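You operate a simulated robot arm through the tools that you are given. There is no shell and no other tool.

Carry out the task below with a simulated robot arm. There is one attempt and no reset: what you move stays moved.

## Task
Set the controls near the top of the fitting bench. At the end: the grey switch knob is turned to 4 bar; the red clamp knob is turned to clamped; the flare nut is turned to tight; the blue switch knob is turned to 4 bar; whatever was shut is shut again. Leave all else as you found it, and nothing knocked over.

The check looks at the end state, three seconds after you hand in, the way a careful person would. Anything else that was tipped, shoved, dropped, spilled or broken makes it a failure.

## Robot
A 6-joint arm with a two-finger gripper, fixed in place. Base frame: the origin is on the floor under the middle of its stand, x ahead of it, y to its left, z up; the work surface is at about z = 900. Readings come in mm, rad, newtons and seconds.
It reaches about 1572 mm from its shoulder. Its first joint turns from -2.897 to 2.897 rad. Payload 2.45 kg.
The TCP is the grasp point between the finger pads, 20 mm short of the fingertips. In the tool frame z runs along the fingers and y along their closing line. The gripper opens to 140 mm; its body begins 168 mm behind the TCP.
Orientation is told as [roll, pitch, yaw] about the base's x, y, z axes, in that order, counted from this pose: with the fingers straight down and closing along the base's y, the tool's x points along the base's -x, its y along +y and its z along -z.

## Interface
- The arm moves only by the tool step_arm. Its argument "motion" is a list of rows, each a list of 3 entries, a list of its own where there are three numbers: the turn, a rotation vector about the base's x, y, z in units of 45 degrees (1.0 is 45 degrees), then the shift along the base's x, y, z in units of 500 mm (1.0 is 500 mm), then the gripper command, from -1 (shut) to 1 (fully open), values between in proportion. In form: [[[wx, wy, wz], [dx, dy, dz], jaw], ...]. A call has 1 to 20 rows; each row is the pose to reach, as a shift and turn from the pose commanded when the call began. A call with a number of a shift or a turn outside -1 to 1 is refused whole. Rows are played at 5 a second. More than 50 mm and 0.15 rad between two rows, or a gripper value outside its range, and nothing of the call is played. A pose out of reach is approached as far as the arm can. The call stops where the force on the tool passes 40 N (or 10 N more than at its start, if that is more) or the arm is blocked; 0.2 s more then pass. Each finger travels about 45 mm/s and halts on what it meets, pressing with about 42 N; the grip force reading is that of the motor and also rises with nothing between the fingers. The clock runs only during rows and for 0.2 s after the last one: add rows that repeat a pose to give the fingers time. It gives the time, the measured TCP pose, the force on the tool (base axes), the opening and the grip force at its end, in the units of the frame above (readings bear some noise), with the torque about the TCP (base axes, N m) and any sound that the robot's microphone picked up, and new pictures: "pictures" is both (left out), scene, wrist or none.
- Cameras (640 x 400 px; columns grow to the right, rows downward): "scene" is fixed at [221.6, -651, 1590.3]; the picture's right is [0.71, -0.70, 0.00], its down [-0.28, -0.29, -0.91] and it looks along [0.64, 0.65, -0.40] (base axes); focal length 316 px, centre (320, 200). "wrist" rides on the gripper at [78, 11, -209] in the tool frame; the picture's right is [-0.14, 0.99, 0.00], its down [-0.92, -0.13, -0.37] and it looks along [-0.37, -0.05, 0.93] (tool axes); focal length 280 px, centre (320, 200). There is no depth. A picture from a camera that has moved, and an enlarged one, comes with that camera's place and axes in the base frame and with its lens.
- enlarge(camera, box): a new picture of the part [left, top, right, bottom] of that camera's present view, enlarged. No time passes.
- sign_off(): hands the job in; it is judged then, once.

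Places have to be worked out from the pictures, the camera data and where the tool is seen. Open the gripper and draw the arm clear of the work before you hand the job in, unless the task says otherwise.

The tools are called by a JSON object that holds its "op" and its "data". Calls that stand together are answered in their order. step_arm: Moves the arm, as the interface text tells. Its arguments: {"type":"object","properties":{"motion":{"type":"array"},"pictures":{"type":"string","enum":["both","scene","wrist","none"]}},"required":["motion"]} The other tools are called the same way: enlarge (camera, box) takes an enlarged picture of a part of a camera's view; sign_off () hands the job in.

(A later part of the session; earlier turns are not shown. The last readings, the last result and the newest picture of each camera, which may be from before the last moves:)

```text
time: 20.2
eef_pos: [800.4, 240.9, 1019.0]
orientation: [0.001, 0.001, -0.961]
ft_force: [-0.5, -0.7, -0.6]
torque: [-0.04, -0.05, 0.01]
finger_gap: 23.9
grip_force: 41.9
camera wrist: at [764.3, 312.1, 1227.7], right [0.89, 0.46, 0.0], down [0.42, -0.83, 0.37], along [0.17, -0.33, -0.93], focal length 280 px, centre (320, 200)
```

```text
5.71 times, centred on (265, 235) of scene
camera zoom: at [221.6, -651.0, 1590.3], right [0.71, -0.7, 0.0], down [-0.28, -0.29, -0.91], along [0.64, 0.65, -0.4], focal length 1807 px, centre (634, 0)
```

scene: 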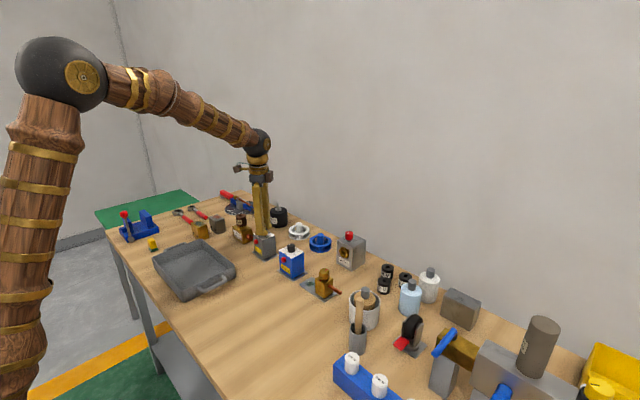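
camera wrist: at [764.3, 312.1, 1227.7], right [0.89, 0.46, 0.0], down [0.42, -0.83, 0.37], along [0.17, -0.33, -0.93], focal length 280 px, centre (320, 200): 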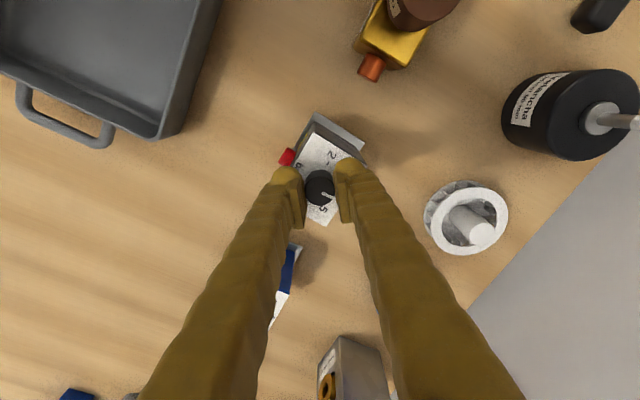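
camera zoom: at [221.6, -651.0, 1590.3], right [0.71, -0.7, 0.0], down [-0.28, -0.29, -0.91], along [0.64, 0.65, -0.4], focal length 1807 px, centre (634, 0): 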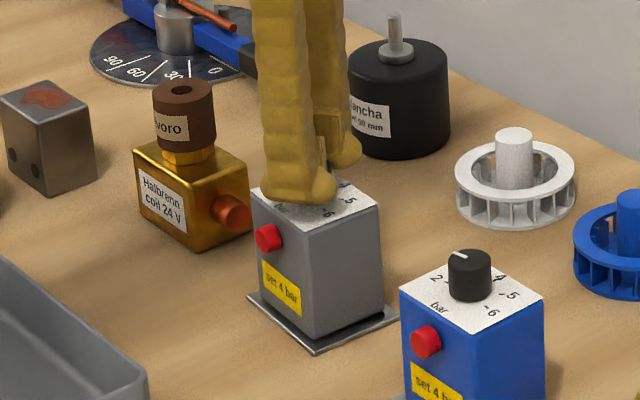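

Pointer should now be at ~0.5° from the 4 mark. Release and rise straight up to check.

{"op": "step_arm", "data": {"motion": [[[0, 0, 0], [0, 0, 0], -0.4], [[0, 0, 0], [0, 0, 0], -0.2], [[0, 0, 0], [0, 0, 0], -0.2], [[0, 0, 0], [0, 0, 0.03], -0.2], [[0, 0, 0], [0, 0, 0.08], -0.2], [[0, 0, 0], [0, 0, 0.08], -0.2]], "pictures": "wrist"}}

{"op": "enlarge", "data": {"camera": "wrist", "box": [260, 110, 380, 210]}}

{"op": "enlarge", "data": {"camera": "scene", "box": [240, 215, 290, 265]}}

```text
time: 21.6
eef_pos: [799.2, 240.0, 1058.4]
orientation: [0.001, 0.001, -0.958]
ft_force: [0.1, 1.4, -0.3]
torque: [-0.01, -0.01, -0.02]
finger_gap: 55.8
grip_force: 0.1
camera wrist: at [763.9, 311.8, 1267.8], right [0.89, 0.46, 0.0], down [0.42, -0.83, 0.37], along [0.17, -0.33, -0.93], focal length 280 px, centre (320, 200)
```

wrist: 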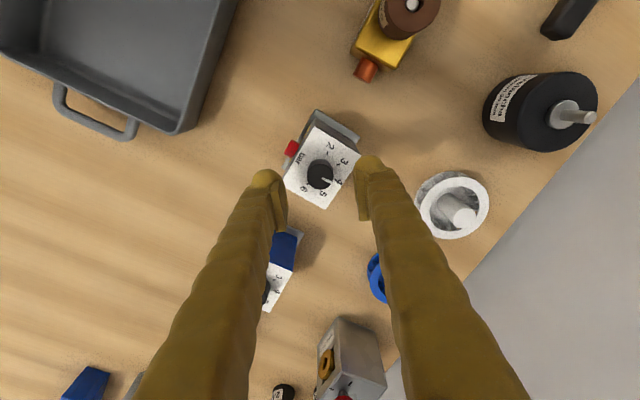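

```text
4.00 times, centred on (320, 160) of wrist
camera zoom: at [763.9, 311.8, 1267.8], right [0.89, 0.46, 0.0], down [0.42, -0.83, 0.37], along [0.17, -0.33, -0.93], focal length 1122 px, centre (320, 360)
```

zoom: 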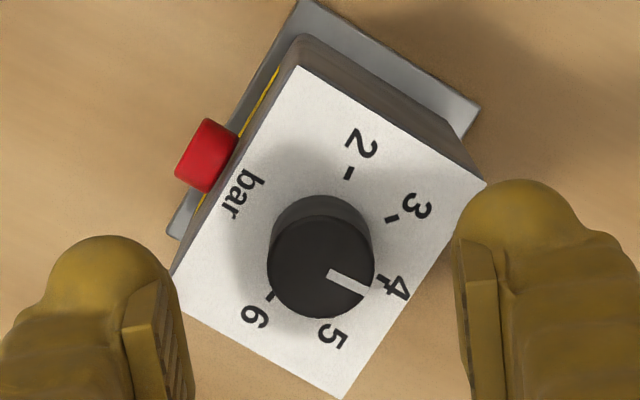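

```text
8.00 times, centred on (265, 240) of scene
camera zoom: at [221.6, -651.0, 1590.3], right [0.71, -0.7, 0.0], down [-0.28, -0.29, -0.91], along [0.64, 0.65, -0.4], focal length 2530 px, centre (760, -120)
```

zoom: 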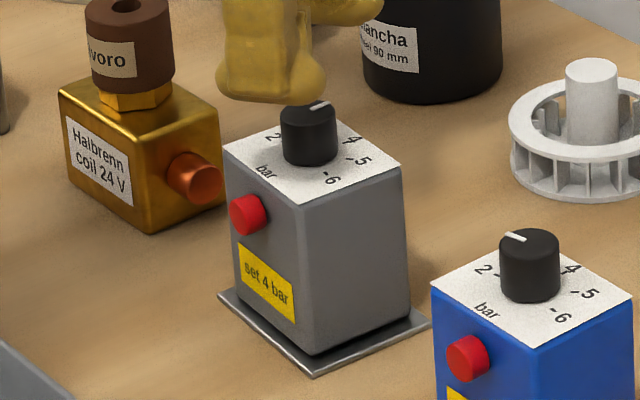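

Grey pointer is on 4 within about 1–2°, box undisturbed. Now move to hover over the blue knob (~(800.7, 81.4)) while unwinding the yaw.

{"op": "step_arm", "data": {"motion": [[[0, 0, 0.1], [0, -0.03, 0.02], -0.2], [[0, 0, 0.2], [0, -0.06, 0.02], -0.2], [[0, 0, 0.3], [0, -0.1, 0.02], -0.2], [[0, 0, 0.4], [0, -0.14, 0.02], -0.2], [[0, 0, 0.5], [0, -0.18, 0.02], -0.2], [[0, 0, 0.6], [0, -0.22, 0.02], -0.2], [[0, 0, 0.7], [0, -0.26, 0.02], -0.2], [[0, 0, 0.8], [0, -0.29, 0.02], -0.2], [[0, 0, 0.9], [0, -0.3166, 0.0], -0.2], [[0, 0, 1.0], [0, -0.3166, 0.0], -0.2], [[0, 0, 1.0], [0, -0.3166, 0.0], -0.2]], "pictures": "wrist"}}

{"op": "enlarge", "data": {"camera": "wrist", "box": [270, 100, 370, 200]}}

{"op": "step_arm", "data": {"motion": [[[0, 0, 0.15], [0, 0, 0], -0.2], [[0, 0, 0.3], [0, 0, 0], -0.2], [[0, 0, 0.45], [0, 0, 0], -0.2], [[0, 0, 0.6], [0, 0, 0], -0.2], [[0, 0, 0.75], [0, 0, 0], -0.2], [[0, 0, 0.9], [0, 0, 0], -0.2], [[0, 0, 1.0], [0, 0, 0], -0.2], [[0, 0, 1.0], [0, 0, 0], -0.2]], "pictures": "wrist"}}

{"op": "enlarge", "data": {"camera": "wrist", "box": [270, 100, 370, 200]}}

```text
time: 24.0
eef_pos: [799.9, 82.1, 1059.3]
orientation: [0.001, 0.002, -0.172]
ft_force: [-0.1, 0.3, 0.0]
torque: [0.03, 0.01, 0.0]
finger_gap: 55.9
grip_force: 0.0
camera wrist: at [725.2, 107.3, 1267.7], right [0.31, 0.95, 0.0], down [0.89, -0.28, 0.37], along [0.35, -0.11, -0.93], focal length 280 px, centre (320, 200)
```

wrist: 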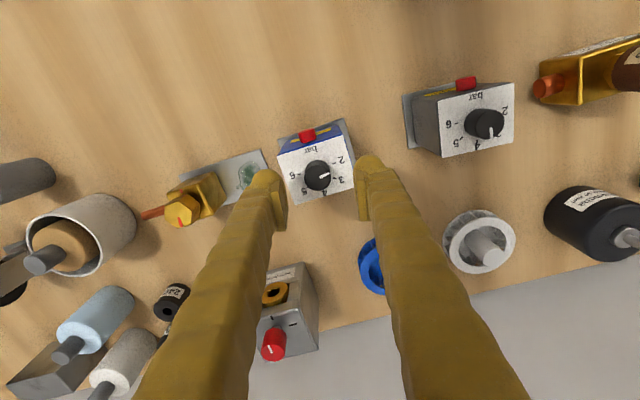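

```text
4.00 times, centred on (320, 150) of wrist
camera zoom: at [725.2, 107.3, 1267.7], right [0.31, 0.95, 0.0], down [0.89, -0.28, 0.37], along [0.35, -0.11, -0.93], focal length 1122 px, centre (320, 400)
```

zoom: 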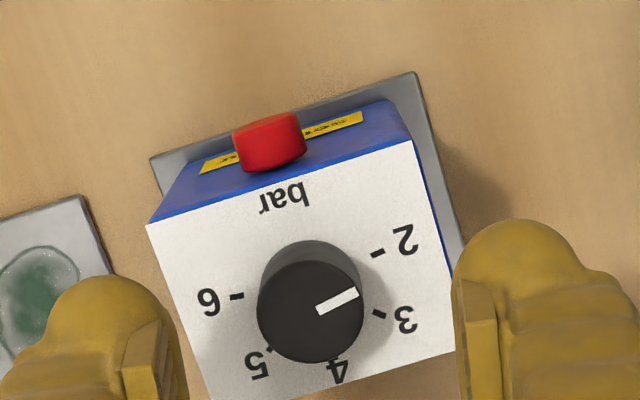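

```text
time: 25.8
eef_pos: [799.9, 81.6, 1059.6]
orientation: [0.002, 0.0, 0.613]
ft_force: [0.0, -0.1, -0.2]
torque: [-0.01, -0.01, 0.01]
finger_gap: 56.0
grip_force: 0.1
camera wrist: at [730.2, 47.2, 1267.9], right [-0.46, 0.89, 0.0], down [0.83, 0.42, 0.37], along [0.33, 0.17, -0.93], focal length 280 px, centre (320, 200)
```

wrist: 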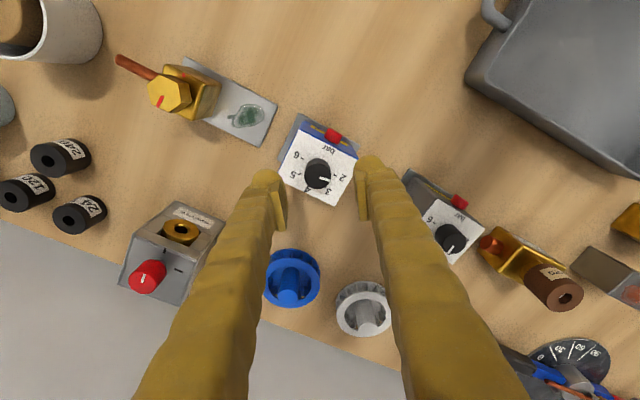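

```text
4.00 times, centred on (320, 150) of wrist
camera zoom: at [730.2, 47.2, 1267.9], right [-0.46, 0.89, 0.0], down [0.83, 0.42, 0.37], along [0.33, 0.17, -0.93], focal length 1122 px, centre (320, 400)
```

zoom: 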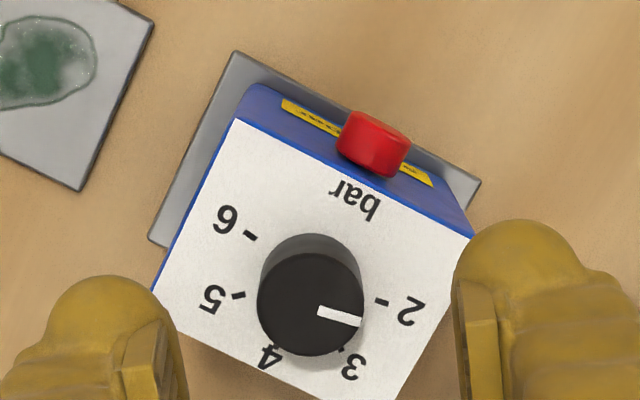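

Blue knob is offset about (-0.4, -1.8) mm; same height as grey. Correct, yaw to +45°, descend and partially close.

{"op": "step_arm", "data": {"motion": [[[0, 0, 0.12], [-0.0008, -0.0036, 0], -0.2], [[0, 0, 0.22], [-0.0008, -0.0036, 0], -0.2], [[0, 0, 0.22], [-0.0008, -0.0036, -0.03], -0.2], [[0, 0, 0.22], [-0.0008, -0.0036, -0.06], -0.2], [[0, 0, 0.22], [-0.0008, -0.0036, -0.08], -0.2], [[0, 0, 0.22], [-0.0008, -0.0036, -0.08], -0.4], [[0, 0, 0.22], [-0.0008, -0.0036, -0.08], -0.55], [[0, 0, 0.22], [-0.0008, -0.0036, -0.08], -0.55]], "pictures": "both"}}

{"op": "enlarge", "data": {"camera": "wrist", "box": [260, 130, 380, 230]}}

{"op": "enlarge", "data": {"camera": "scene", "box": [260, 220, 330, 290]}}

```text
time: 27.6
eef_pos: [800.1, 80.1, 1018.8]
orientation: [0.003, 0.0, 0.785]
ft_force: [0.0, 0.3, -0.5]
torque: [-0.01, -0.04, 0.0]
finger_gap: 31.7
grip_force: 0.0
camera wrist: at [737.2, 34.0, 1227.8], right [-0.6, 0.8, 0.0], down [0.74, 0.56, 0.37], along [0.29, 0.22, -0.93], focal length 280 px, centre (320, 200)
```

scene: 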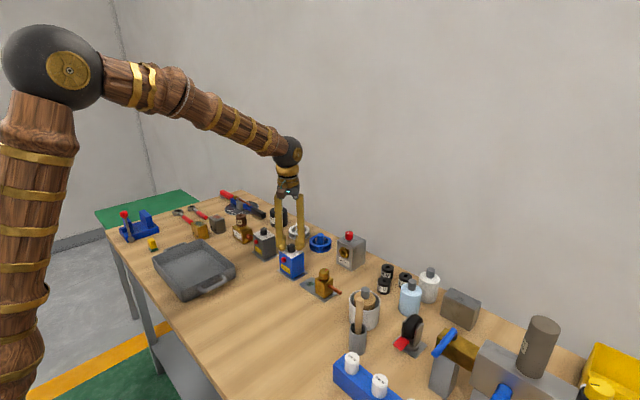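
wrist: 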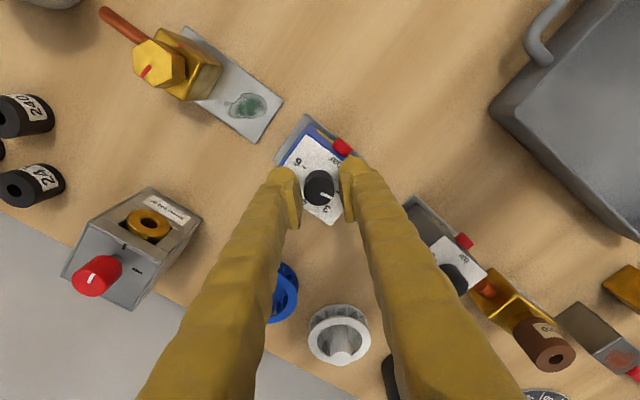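

```text
4.00 times, centred on (320, 180) of wrist
camera zoom: at [737.2, 34.0, 1227.8], right [-0.6, 0.8, 0.0], down [0.74, 0.56, 0.37], along [0.29, 0.22, -0.93], focal length 1122 px, centre (320, 280)
```

zoom: 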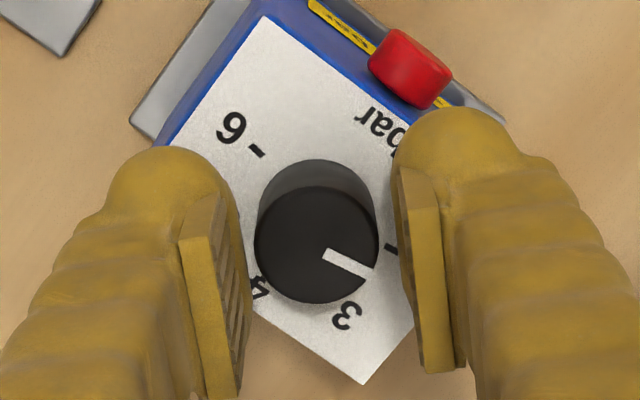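

```text
5.71 times, centred on (295, 255) of scene
camera zoom: at [221.6, -651.0, 1590.3], right [0.71, -0.7, 0.0], down [-0.28, -0.29, -0.91], along [0.64, 0.65, -0.4], focal length 1807 px, centre (463, -114)
```

zoom: 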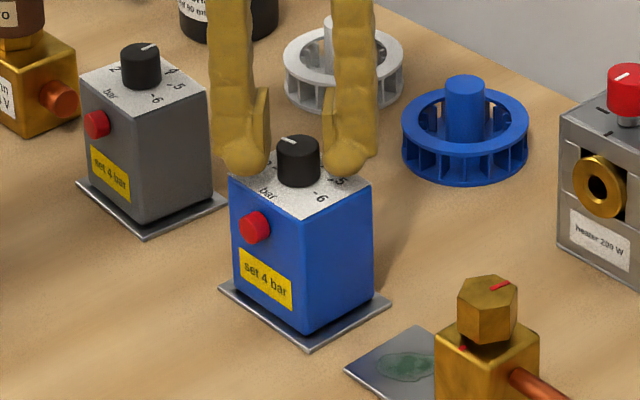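

Alignment matches the grey case. Close and turn 45° clockwise.

{"op": "step_arm", "data": {"motion": [[[0, 0, 0], [0, 0, 0], -0.65], [[0, 0, 0], [0, 0, 0], -0.8], [[0, 0, 0], [0, 0, 0], -1], [[0, 0, 0], [0, 0, 0], -1], [[0, 0, -0.1], [0, 0, 0], -1], [[0, 0, -0.2], [0, 0, 0], -1], [[0, 0, -0.3], [0, 0, 0], -1], [[0, 0, -0.4], [0, 0, 0], -1], [[0, 0, -0.5], [0, 0, 0], -1], [[0, 0, -0.6], [0, 0, 0], -1], [[0, 0, -0.7], [0, 0, 0], -1], [[0, 0, -0.8], [0, 0, 0], -1], [[0, 0, -0.9], [0, 0, 0], -1], [[0, 0, -1.0], [0, 0, 0], -1]], "pictures": "wrist"}}

{"op": "enlarge", "data": {"camera": "wrist", "box": [260, 130, 380, 230]}}

```text
time: 30.6
eef_pos: [800.5, 80.2, 1019.6]
orientation: [0.0, 0.001, -0.002]
ft_force: [0.1, -3.3, 0.6]
torque: [-0.04, 0.0, 0.02]
finger_gap: 23.7
grip_force: 42.0
camera wrist: at [721.9, 92.3, 1227.7], right [0.14, 0.99, 0.0], down [0.92, -0.13, 0.37], along [0.37, -0.05, -0.93], focal length 280 px, centre (320, 200)
```

wrist: 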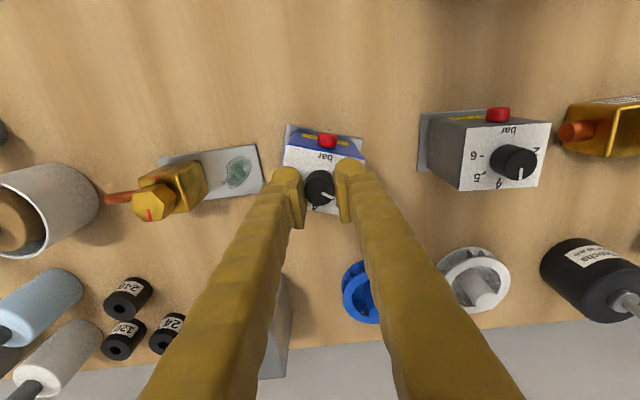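

```text
4.00 times, centred on (320, 180) of wrist
camera zoom: at [721.9, 92.3, 1227.7], right [0.14, 0.99, 0.0], down [0.92, -0.13, 0.37], along [0.37, -0.05, -0.93], focal length 1122 px, centre (320, 280)
```

zoom: 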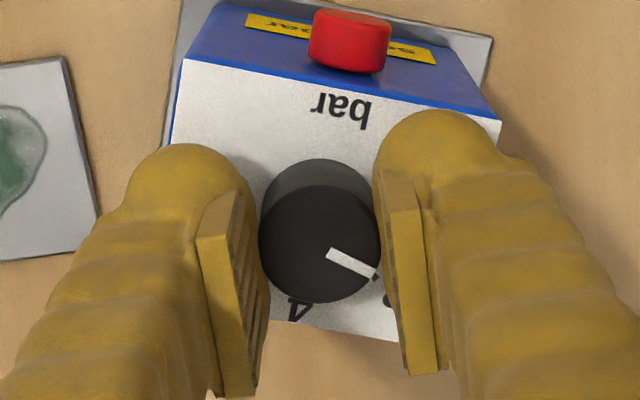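

Knob follows. Turn the remaining ~55° clockwise in two steps.

{"op": "step_arm", "data": {"motion": [[[0, 0, -0.1], [0, 0, 0], -1], [[0, 0, -0.2], [0, 0, 0], -1], [[0, 0, -0.3], [0, 0, 0], -1], [[0, 0, -0.4], [0, 0, 0], -1], [[0, 0, -0.5], [0, 0, 0], -1], [[0, 0, -0.6], [0, 0, 0], -1], [[0, 0, -0.7], [0, 0, 0], -1], [[0, 0, -0.8], [0, 0, 0], -1], [[0, 0, -0.9], [0, 0, 0], -1], [[0, 0, -1.0], [0, 0, 0], -1]], "pictures": "none"}}

{"op": "step_arm", "data": {"motion": [[[0, 0, -0.1], [0, 0, 0], -1], [[0, 0, -0.18], [0, 0, 0], -1], [[0, 0, -0.22], [0, 0, 0], -1], [[0, 0, -0.22], [0, 0, 0], -1]], "pictures": "wrist"}}

{"op": "enlarge", "data": {"camera": "wrist", "box": [260, 130, 380, 230]}}

```text
time: 32.8
eef_pos: [799.3, 79.8, 1019.5]
orientation: [-0.001, 0.001, -0.786]
ft_force: [-0.6, -1.0, -0.1]
torque: [0.02, 0.0, -0.02]
finger_gap: 23.9
grip_force: 42.3
```

```text
time: 33.8
eef_pos: [800.4, 80.4, 1018.2]
orientation: [0.0, -0.001, -0.96]
ft_force: [-1.0, 0.0, 0.5]
torque: [0.01, 0.01, 0.01]
finger_gap: 23.7
grip_force: 42.1
camera wrist: at [763.8, 151.7, 1227.9], right [0.89, 0.46, 0.0], down [0.42, -0.83, 0.37], along [0.17, -0.33, -0.93], focal length 280 px, centre (320, 200)
```

wrist: 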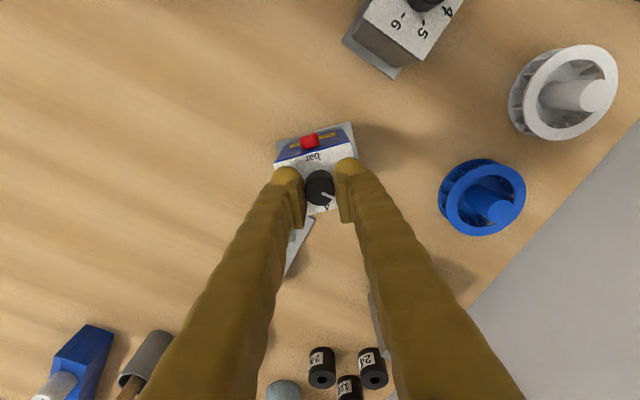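

```text
4.00 times, centred on (320, 180) of wrist
camera zoom: at [763.8, 151.7, 1227.9], right [0.89, 0.46, 0.0], down [0.42, -0.83, 0.37], along [0.17, -0.33, -0.93], focal length 1122 px, centre (320, 280)
```

zoom: 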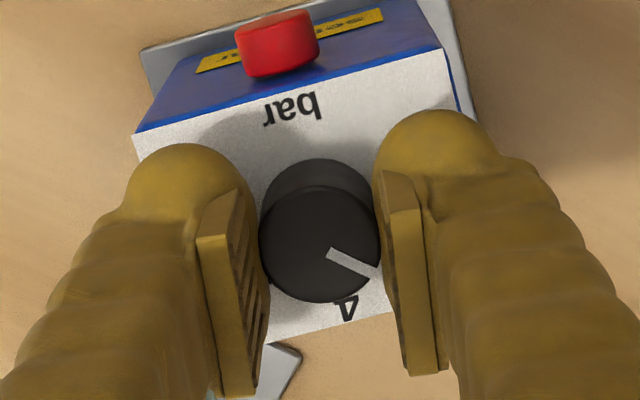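

The blue box itself appears to have rotated with the gripper in the last part – the "bar" label stays at the top of the picture. I'll look carefully before doing anything else.

{"op": "enlarge", "data": {"camera": "scene", "box": [255, 225, 335, 295]}}

{"op": "enlarge", "data": {"camera": "wrist", "box": [250, 100, 390, 240]}}

{"op": "enlarge", "data": {"camera": "scene", "box": [220, 190, 380, 310]}}

```text
5.71 times, centred on (295, 260) of scene
camera zoom: at [221.6, -651.0, 1590.3], right [0.71, -0.7, 0.0], down [-0.28, -0.29, -0.91], along [0.64, 0.65, -0.4], focal length 1807 px, centre (463, -143)
```

zoom: 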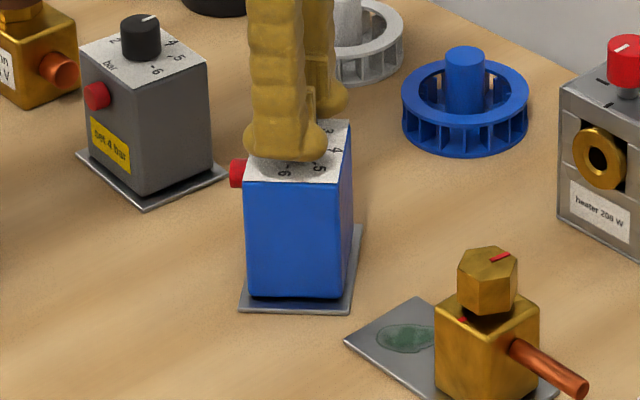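

```text
2.86 times, centred on (320, 170) of wrist
camera zoom: at [763.8, 151.7, 1227.9], right [0.89, 0.46, 0.0], down [0.42, -0.83, 0.37], along [0.17, -0.33, -0.93], focal length 801 px, centre (320, 286)
```

zoom: 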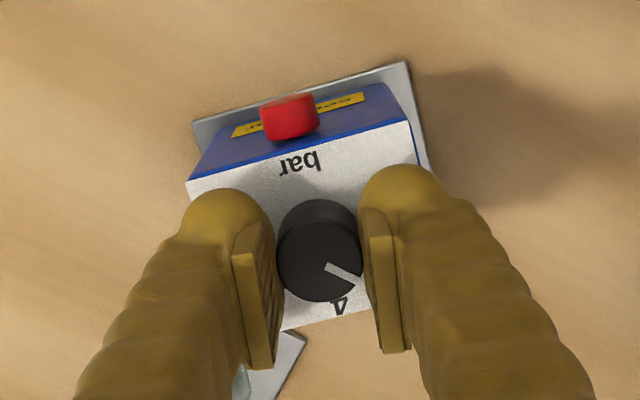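

```text
3.33 times, centred on (300, 250) of scene
camera zoom: at [221.6, -651.0, 1590.3], right [0.71, -0.7, 0.0], down [-0.28, -0.29, -0.91], along [0.64, 0.65, -0.4], focal length 1054 px, centre (387, 33)
```

zoom: 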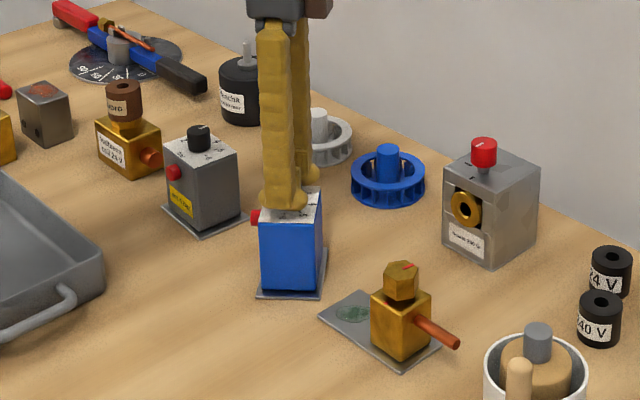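

The blue box is free-standing and got dragged: it has rotated about -47° while the knob moved only from 2 to ~3 bar, seemingly sharing the motion at this speed. I'll test whether slow turning moves only the knob: ~8° clockwise at about 5°/s.

{"op": "step_arm", "data": {"motion": [[[0, 0, -0.02], [0, 0, 0], -1], [[0, 0, -0.04], [0, 0, 0], -1], [[0, 0, -0.06], [0, 0, 0], -1], [[0, 0, -0.08], [0, 0, 0], -1], [[0, 0, -0.1], [0, 0, 0], -1], [[0, 0, -0.12], [0, 0, 0], -1], [[0, 0, -0.14], [0, 0, 0], -1], [[0, 0, -0.16], [0, 0, 0], -1], [[0, 0, -0.18], [0, 0, 0], -1]], "pictures": "both"}}

{"op": "enlarge", "data": {"camera": "wrist", "box": [260, 130, 380, 230]}}

{"op": "enlarge", "data": {"camera": "scene", "box": [255, 225, 335, 295]}}

```text
time: 35.8
eef_pos: [799.8, 80.5, 1019.8]
orientation: [0.001, 0.0, -1.102]
ft_force: [0.1, -0.7, -0.1]
torque: [0.01, 0.03, 0.01]
finger_gap: 23.5
grip_force: 41.6
camera wrist: at [774.0, 156.3, 1227.7], right [0.95, 0.33, 0.0], down [0.3, -0.88, 0.37], along [0.12, -0.35, -0.93], focal length 280 px, centre (320, 200)
```

scene: 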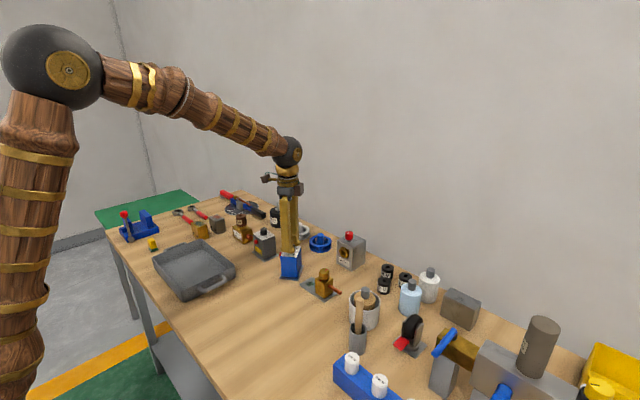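
wrist: 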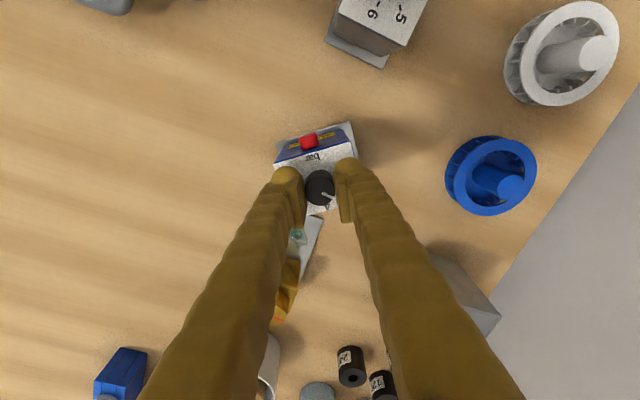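

```text
4.00 times, centred on (320, 180) of wrist
camera zoom: at [774.0, 156.3, 1227.7], right [0.95, 0.33, 0.0], down [0.3, -0.88, 0.37], along [0.12, -0.35, -0.93], focal length 1122 px, centre (320, 280)
```

zoom: 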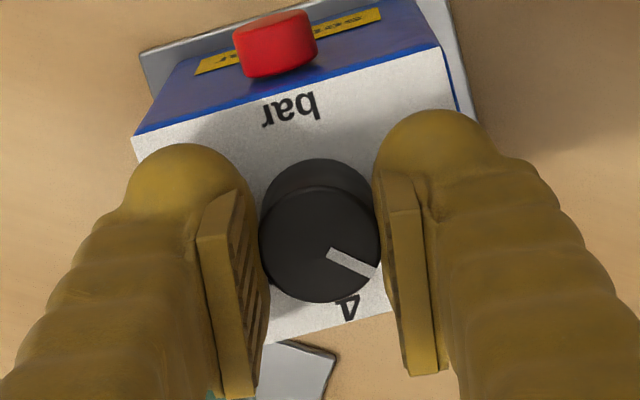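

```text
5.71 times, centred on (295, 260) of scene
camera zoom: at [221.6, -651.0, 1590.3], right [0.71, -0.7, 0.0], down [-0.28, -0.29, -0.91], along [0.64, 0.65, -0.4], focal length 1807 px, centre (463, -143)
```

zoom: 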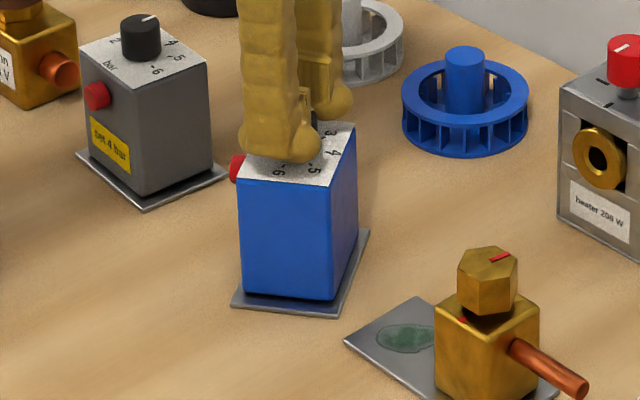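

In slow motion the box follows the knob completely, so either knob friction slightly exceeds the box's own friction on the bench, or there is a stop at 3. A slow counter-clockwise move of 8° will tell which (and starts restoring the box).

{"op": "step_arm", "data": {"motion": [[[0, 0, 0.02], [0, 0, 0], -1], [[0, 0, 0.04], [0, 0, 0], -1], [[0, 0, 0.06], [0, 0, 0], -1], [[0, 0, 0.08], [0, 0, 0], -1], [[0, 0, 0.1], [0, 0, 0], -1], [[0, 0, 0.12], [0, 0, 0], -1], [[0, 0, 0.14], [0, 0, 0], -1], [[0, 0, 0.16], [0, 0, 0], -1], [[0, 0, 0.18], [0, 0, 0], -1]], "pictures": "wrist"}}

{"op": "enlarge", "data": {"camera": "wrist", "box": [260, 130, 380, 230]}}

{"op": "enlarge", "data": {"camera": "scene", "box": [255, 225, 335, 295]}}

```text
time: 37.8
eef_pos: [800.5, 80.4, 1018.9]
orientation: [0.0, -0.001, -0.958]
ft_force: [-1.2, 0.3, -1.4]
torque: [-0.03, -0.01, 0.0]
finger_gap: 23.6
grip_force: 42.0
camera wrist: at [763.7, 151.9, 1227.8], right [0.89, 0.46, 0.0], down [0.42, -0.83, 0.37], along [0.17, -0.33, -0.93], focal length 280 px, centre (320, 200)
```

wrist: 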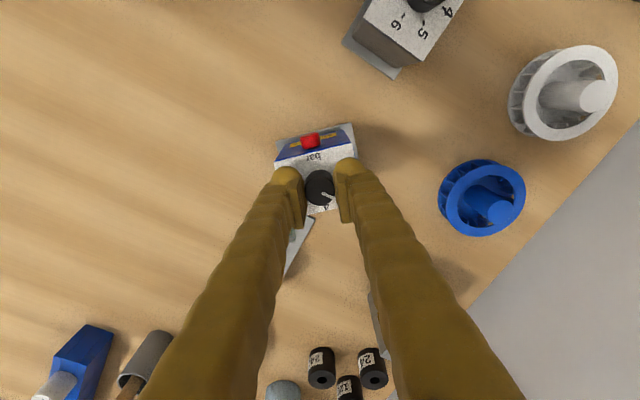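

```text
4.00 times, centred on (320, 180) of wrist
camera zoom: at [763.7, 151.9, 1227.8], right [0.89, 0.46, 0.0], down [0.42, -0.83, 0.37], along [0.17, -0.33, -0.93], focal length 1122 px, centre (320, 280)
```

zoom: 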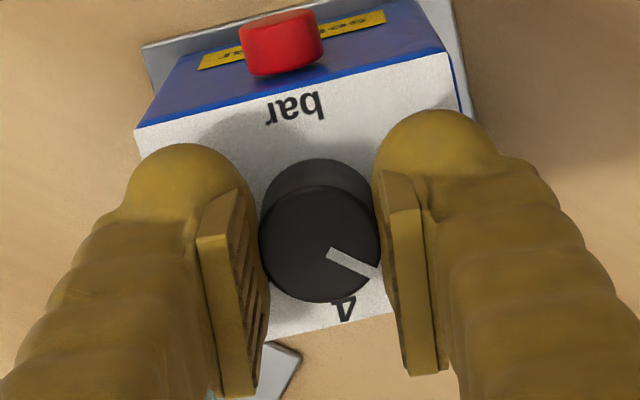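

```text
5.71 times, centred on (295, 260) of scene
camera zoom: at [221.6, -651.0, 1590.3], right [0.71, -0.7, 0.0], down [-0.28, -0.29, -0.91], along [0.64, 0.65, -0.4], focal length 1807 px, centre (463, -143)
```

zoom: 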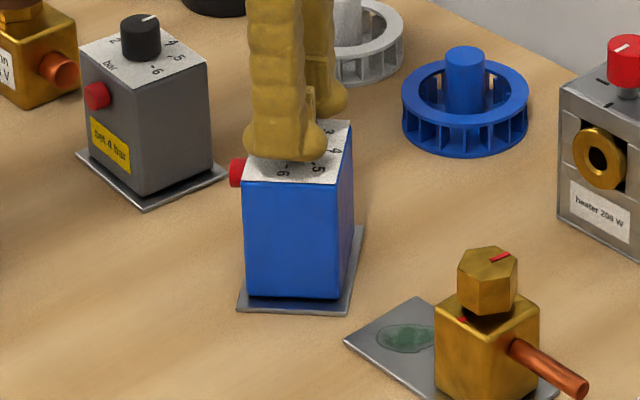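

The box followed the knob again almost fully – so it's friction-limited: slow = box moves with the knob. That lets me rotate the box back about the same axis; then I'll press down while turning so bench friction holds the box. First, slow counter-clockwise.

{"op": "step_arm", "data": {"motion": [[[0, 0, 0.025], [0, 0, 0], -1], [[0, 0, 0.05], [0, 0, 0], -1], [[0, 0, 0.075], [0, 0, 0], -1], [[0, 0, 0.1], [0, 0, 0], -1], [[0, 0, 0.125], [0, 0, 0], -1], [[0, 0, 0.15], [0, 0, 0], -1], [[0, 0, 0.175], [0, 0, 0], -1], [[0, 0, 0.2], [0, 0, 0], -1], [[0, 0, 0.225], [0, 0, 0], -1], [[0, 0, 0.25], [0, 0, 0], -1], [[0, 0, 0.275], [0, 0, 0], -1], [[0, 0, 0.3], [0, 0, 0], -1], [[0, 0, 0.325], [0, 0, 0], -1], [[0, 0, 0.35], [0, 0, 0], -1], [[0, 0, 0.375], [0, 0, 0], -1], [[0, 0, 0.4], [0, 0, 0], -1], [[0, 0, 0.425], [0, 0, 0], -1], [[0, 0, 0.45], [0, 0, 0], -1], [[0, 0, 0.475], [0, 0, 0], -1], [[0, 0, 0.5], [0, 0, 0], -1]], "pictures": "wrist"}}

{"op": "enlarge", "data": {"camera": "wrist", "box": [260, 130, 380, 230]}}

{"op": "enlarge", "data": {"camera": "scene", "box": [255, 225, 335, 295]}}

```text
time: 42.0
eef_pos: [799.7, 79.7, 1019.5]
orientation: [0.0, 0.001, -0.566]
ft_force: [2.8, -0.7, 2.1]
torque: [-0.05, -0.09, 0.02]
finger_gap: 23.8
grip_force: 42.4
camera wrist: at [739.9, 132.6, 1227.8], right [0.65, 0.76, 0.0], down [0.71, -0.6, 0.37], along [0.28, -0.24, -0.93], focal length 280 px, centre (320, 200)
```

wrist: 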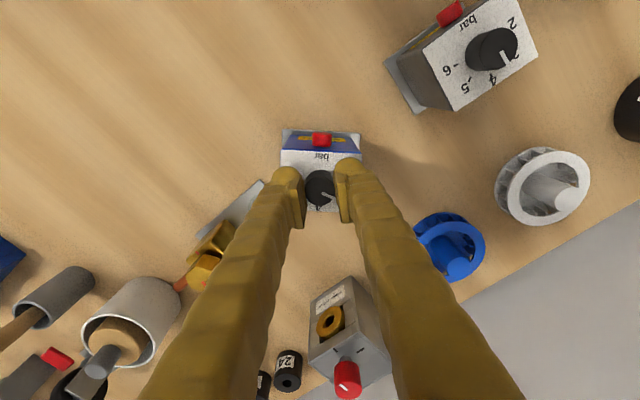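

```text
4.00 times, centred on (320, 180) of wrist
camera zoom: at [739.9, 132.6, 1227.8], right [0.65, 0.76, 0.0], down [0.71, -0.6, 0.37], along [0.28, -0.24, -0.93], focal length 1122 px, centre (320, 280)
```

zoom: 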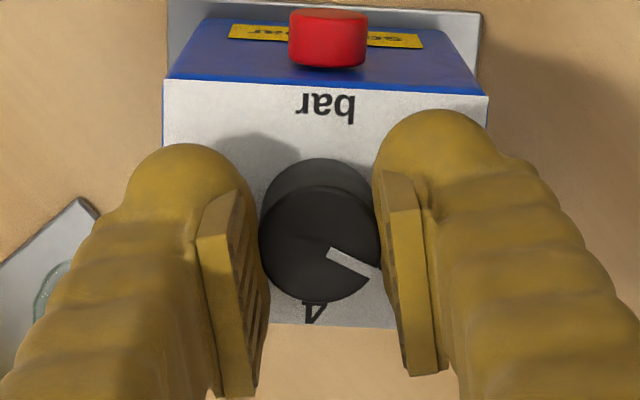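

```text
5.71 times, centred on (295, 260) of scene
camera zoom: at [221.6, -651.0, 1590.3], right [0.71, -0.7, 0.0], down [-0.28, -0.29, -0.91], along [0.64, 0.65, -0.4], focal length 1807 px, centre (463, -143)
```

zoom: 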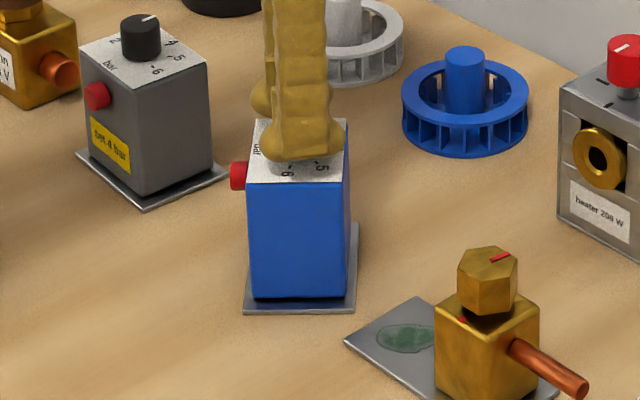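

The knob slipped more this time (upward/downward load makes the difference). I'll measure the vertical stiffness: command 1 mm lower while holding and read the force.

{"op": "step_arm", "data": {"motion": [[[0, 0, 0], [0, 0, -0.001], -1], [[0, 0, 0], [0, 0, -0.002], -1], [[0, 0, 0], [0, 0, -0.002], -1]], "pictures": "none"}}

{"op": "step_arm", "data": {"motion": [[[0, 0, 0], [0, 0, -0.001], -1], [[0, 0, 0], [0, 0, -0.002], -1], [[0, 0, 0], [0, 0, -0.002], -1]], "pictures": "none"}}

```text
time: 42.8
eef_pos: [800.4, 79.1, 1018.8]
orientation: [0.002, -0.001, -0.565]
ft_force: [3.1, -2.2, 20.0]
torque: [0.04, 0.05, 0.02]
finger_gap: 23.5
grip_force: 42.1
```

```text
time: 43.6
eef_pos: [799.8, 81.3, 1017.8]
orientation: [0.001, -0.003, -0.568]
ft_force: [2.9, -4.2, 37.8]
torque: [-0.09, -0.05, 0.0]
finger_gap: 24.1
grip_force: 42.3
```

Stiffness ≈ 20 N/mm. Now go the other way to see how much upward pull unloads the box (its weight).

{"op": "step_arm", "data": {"motion": [[[0, 0, 0], [0, 0, 0.002], -1], [[0, 0, 0], [0, 0, 0.004], -1], [[0, 0, 0], [0, 0, 0.0045], -1], [[0, 0, 0], [0, 0, 0.0045], -1]], "pictures": "none"}}

{"op": "step_arm", "data": {"motion": [[[0, 0, 0], [0, 0, 0.0005], -1], [[0, 0, 0], [0, 0, 0.001], -1], [[0, 0, 0], [0, 0, 0.001], -1]], "pictures": "none"}}

```text
time: 44.6
eef_pos: [800.3, 80.3, 1018.4]
orientation: [-0.002, 0.003, -0.565]
ft_force: [0.1, 0.3, -0.1]
torque: [0.04, 0.02, 0.03]
finger_gap: 24.0
grip_force: 42.2
```

```text
time: 45.4
eef_pos: [800.6, 80.5, 1019.8]
orientation: [0.0, 0.001, -0.565]
ft_force: [0.2, -1.0, 0.4]
torque: [0.01, -0.01, -0.05]
finger_gap: 23.7
grip_force: 42.2
```

Not yet any pull. I'll continue upward in small steps to see whether the grip lifts or slides.

{"op": "step_arm", "data": {"motion": [[[0, 0, 0], [0, 0, 0.001], -1], [[0, 0, 0], [0, 0, 0.002], -1], [[0, 0, 0], [0, 0, 0.002], -1]], "pictures": "none"}}

{"op": "step_arm", "data": {"motion": [[[0, 0, 0], [0, 0, 0.001], -1], [[0, 0, 0], [0, 0, 0.002], -1], [[0, 0, 0], [0, 0, 0.002], -1]], "pictures": "both"}}

{"op": "enlarge", "data": {"camera": "scene", "box": [255, 225, 335, 295]}}

{"op": "enlarge", "data": {"camera": "wrist", "box": [260, 130, 380, 230]}}

```text
time: 46.2
eef_pos: [798.9, 79.9, 1020.5]
orientation: [0.0, 0.0, -0.565]
ft_force: [-0.5, 0.4, -3.4]
torque: [0.01, 0.0, -0.01]
finger_gap: 23.7
grip_force: 42.0
```

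```text
time: 47.0
eef_pos: [799.4, 79.4, 1020.7]
orientation: [0.0, 0.0, -0.566]
ft_force: [0.1, -0.3, -3.4]
torque: [-0.02, -0.01, 0.01]
finger_gap: 23.9
grip_force: 41.3
camera wrist: at [739.6, 132.7, 1230.4], right [0.65, 0.76, 0.0], down [0.71, -0.6, 0.37], along [0.28, -0.24, -0.93], focal length 280 px, centre (320, 200)
```

scene: 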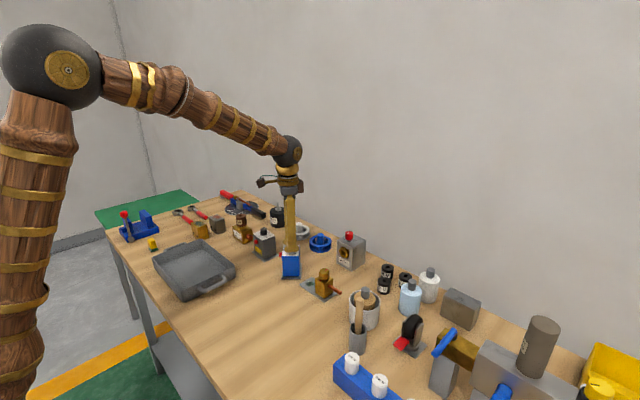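
wrist: 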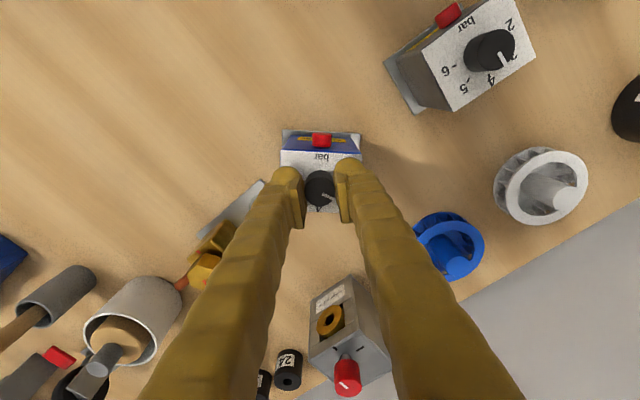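

```text
5.71 times, centred on (295, 260) of scene
camera zoom: at [221.6, -651.0, 1590.3], right [0.71, -0.7, 0.0], down [-0.28, -0.29, -0.91], along [0.64, 0.65, -0.4], focal length 1807 px, centre (463, -143)
```

zoom: 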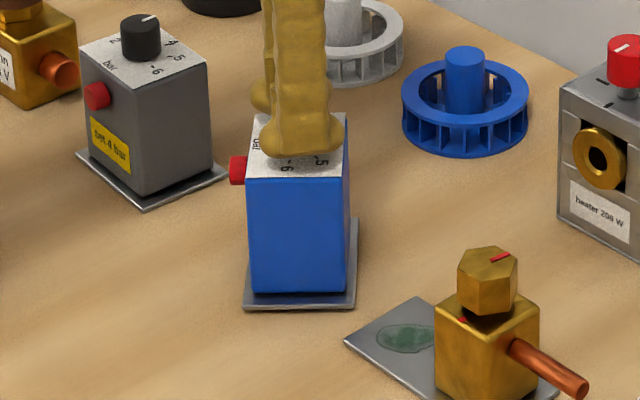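

```text
4.00 times, centred on (320, 180) of wrist
camera zoom: at [739.6, 132.7, 1230.4], right [0.65, 0.76, 0.0], down [0.71, -0.6, 0.37], along [0.28, -0.24, -0.93], focal length 1122 px, centre (320, 280)
```

zoom: 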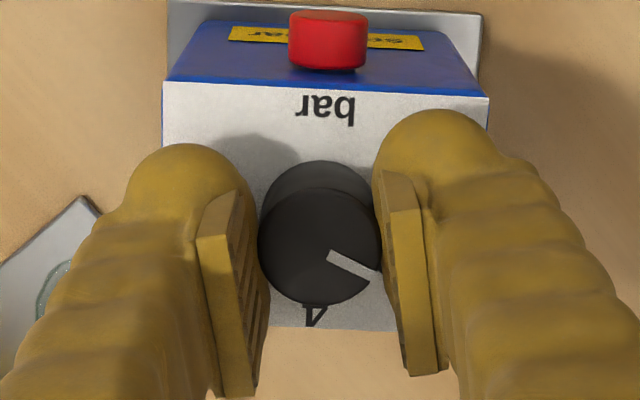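

Force settles at -3.4 N: the box weighs only ~0.35 kg and is now lifted a millimetre or so, hanging on the knob. That's a clean way to turn the box back: rotate +43° while lifted (box yaw measured at -43°).

{"op": "step_arm", "data": {"motion": [[[0, 0, 0.05], [0, 0, 0], -1], [[0, 0, 0.1], [0, 0, 0], -1], [[0, 0, 0.15], [0, 0, 0], -1], [[0, 0, 0.2], [0, 0, 0], -1], [[0, 0, 0.25], [0, 0, 0], -1], [[0, 0, 0.3], [0, 0, 0], -1], [[0, 0, 0.35], [0, 0, 0], -1], [[0, 0, 0.4], [0, 0, 0], -1], [[0, 0, 0.45], [0, 0, 0], -1], [[0, 0, 0.5], [0, 0, 0], -1], [[0, 0, 0.55], [0, 0, 0], -1], [[0, 0, 0.6], [0, 0, 0], -1], [[0, 0, 0.65], [0, 0, 0], -1], [[0, 0, 0.7], [0, 0, 0], -1], [[0, 0, 0.75], [0, 0, 0], -1], [[0, 0, 0.8], [0, 0, 0], -1], [[0, 0, 0.85], [0, 0, 0], -1], [[0, 0, 0.9], [0, 0, 0], -1], [[0, 0, 0.95], [0, 0, 0], -1], [[0, 0, 0.95], [0, 0, 0], -1]], "pictures": "both"}}

{"op": "enlarge", "data": {"camera": "wrist", "box": [260, 130, 380, 230]}}

{"op": "enlarge", "data": {"camera": "scene", "box": [255, 225, 335, 295]}}

```text
time: 51.2
eef_pos: [800.1, 80.5, 1022.1]
orientation: [0.003, 0.0, 0.18]
ft_force: [-0.2, -0.1, -2.0]
torque: [-0.01, 0.0, 0.04]
finger_gap: 24.0
grip_force: 42.2
camera wrist: at [721.3, 78.0, 1230.6], right [-0.04, 1.0, 0.0], down [0.93, 0.04, 0.37], along [0.37, 0.02, -0.93], focal length 280 px, centre (320, 200)
```

scene: 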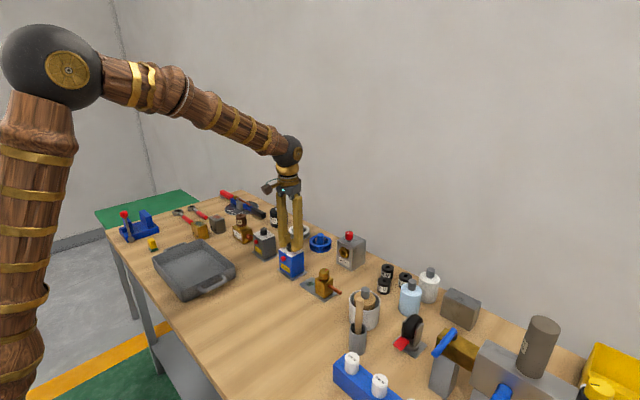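
wrist: 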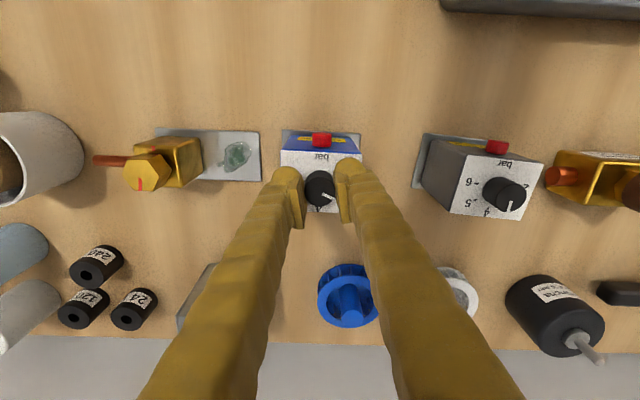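

```text
4.00 times, centred on (320, 180) of wrist
camera zoom: at [721.3, 78.0, 1230.6], right [-0.04, 1.0, 0.0], down [0.93, 0.04, 0.37], along [0.37, 0.02, -0.93], focal length 1122 px, centre (320, 280)
```

zoom: 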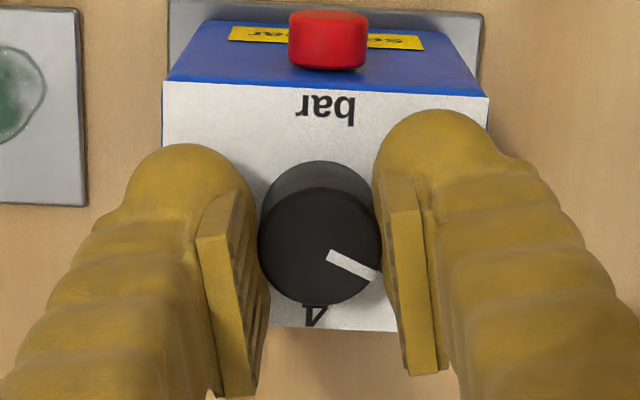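

```text
5.71 times, centred on (295, 260) of scene
camera zoom: at [221.6, -651.0, 1590.3], right [0.71, -0.7, 0.0], down [-0.28, -0.29, -0.91], along [0.64, 0.65, -0.4], focal length 1807 px, centre (463, -143)
```

zoom: 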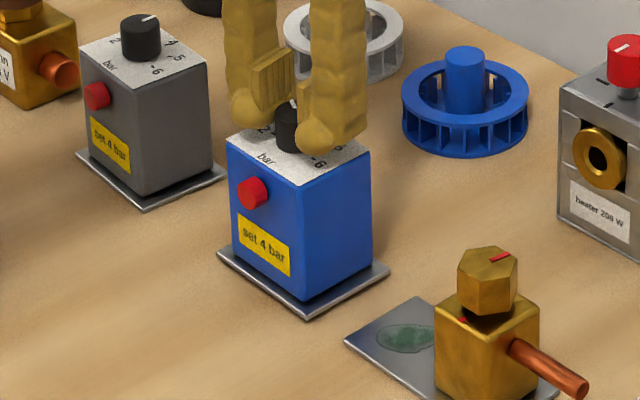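

The box is back in its original orientation, hanging ~2 mm up. Lower it onto the bench, then release and re-grip ~4 mm higher on the knob.

{"op": "step_arm", "data": {"motion": [[[0, 0, 0], [0, 0, -0.0015], -1], [[0, 0, 0], [0, 0, -0.003], -1], [[0, 0, 0], [0, 0, -0.0045], -1], [[0, 0, 0], [0, 0, -0.005], -1], [[0, 0, 0], [0, 0, -0.005], -1]], "pictures": "none"}}

```text
time: 52.4
eef_pos: [799.4, 80.4, 1018.8]
orientation: [0.0, 0.0, 0.18]
ft_force: [0.9, 0.0, -3.9]
torque: [0.0, -0.01, -0.02]
finger_gap: 23.9
grip_force: 42.7
```

Still carrying the box's weight; lower in half-millimetre steps until the load transfers.

{"op": "step_arm", "data": {"motion": [[[0, 0, 0], [0, 0, -0.0005], -1], [[0, 0, 0], [0, 0, -0.001], -1], [[0, 0, 0], [0, 0, -0.001], -1]], "pictures": "none"}}

{"op": "step_arm", "data": {"motion": [[[0, 0, 0], [0, 0, -0.0005], -1], [[0, 0, 0], [0, 0, -0.001], -1], [[0, 0, 0], [0, 0, -0.001], -1]], "pictures": "none"}}

```text
time: 53.2
eef_pos: [799.9, 81.1, 1018.6]
orientation: [0.002, 0.001, 0.179]
ft_force: [0.5, -0.2, -2.9]
torque: [-0.01, 0.01, 0.01]
finger_gap: 23.9
grip_force: 42.3
```

```text
time: 54.0
eef_pos: [800.2, 79.7, 1016.7]
orientation: [0.0, 0.0, 0.179]
ft_force: [-0.1, 0.6, -3.0]
torque: [0.0, 0.04, -0.02]
finger_gap: 24.1
grip_force: 41.9
```

{"op": "step_arm", "data": {"motion": [[[0, 0, 0], [0, 0, -0.001], -1], [[0, 0, 0], [0, 0, -0.002], -1], [[0, 0, 0], [0, 0, -0.002], -1]], "pictures": "both"}}

{"op": "enlarge", "data": {"camera": "scene", "box": [255, 225, 335, 295]}}

{"op": "enlarge", "data": {"camera": "wrist", "box": [260, 130, 380, 230]}}

```text
time: 54.8
eef_pos: [800.0, 80.8, 1018.2]
orientation: [-0.001, -0.001, 0.18]
ft_force: [-0.8, -0.7, 14.9]
torque: [-0.14, 0.72, 0.01]
finger_gap: 23.8
grip_force: 42.3
camera wrist: at [721.2, 78.1, 1226.6], right [-0.04, 1.0, 0.0], down [0.93, 0.04, 0.37], along [0.37, 0.02, -0.93], focal length 280 px, centre (320, 200)
```

scene: 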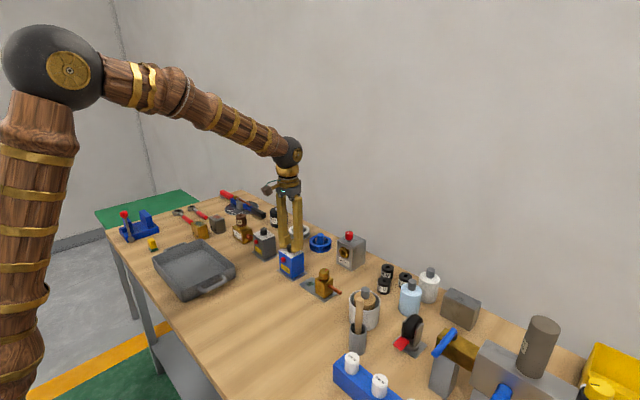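
wrist: 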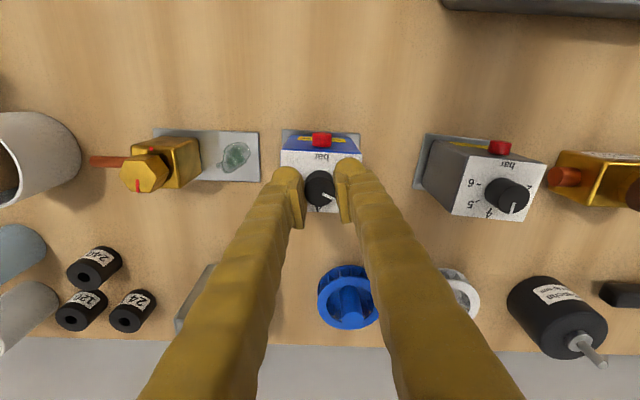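

```text
5.71 times, centred on (295, 260) of scene
camera zoom: at [221.6, -651.0, 1590.3], right [0.71, -0.7, 0.0], down [-0.28, -0.29, -0.91], along [0.64, 0.65, -0.4], focal length 1807 px, centre (463, -143)
```

zoom: 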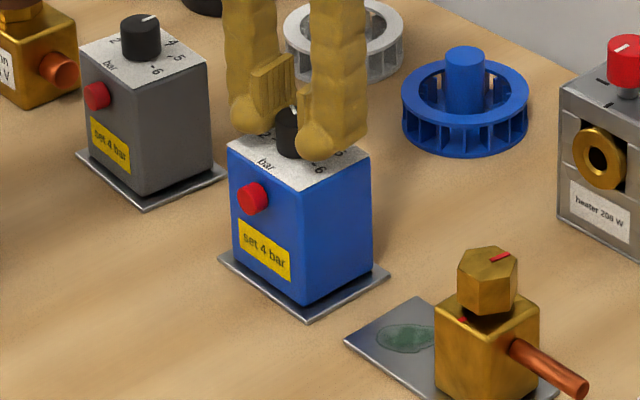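

```text
4.00 times, centred on (320, 180) of wrist
camera zoom: at [721.2, 78.1, 1226.6], right [-0.04, 1.0, 0.0], down [0.93, 0.04, 0.37], along [0.37, 0.02, -0.93], focal length 1122 px, centre (320, 280)
```

zoom: 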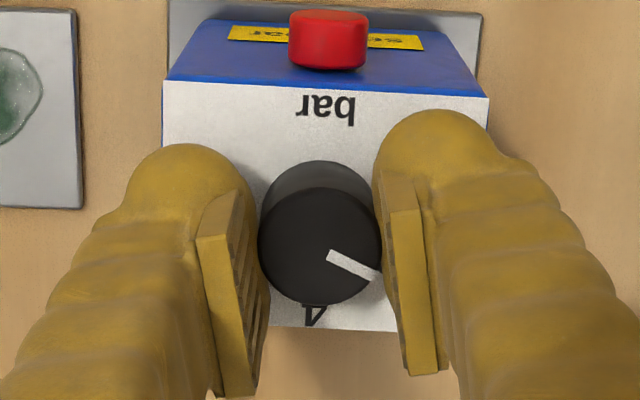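

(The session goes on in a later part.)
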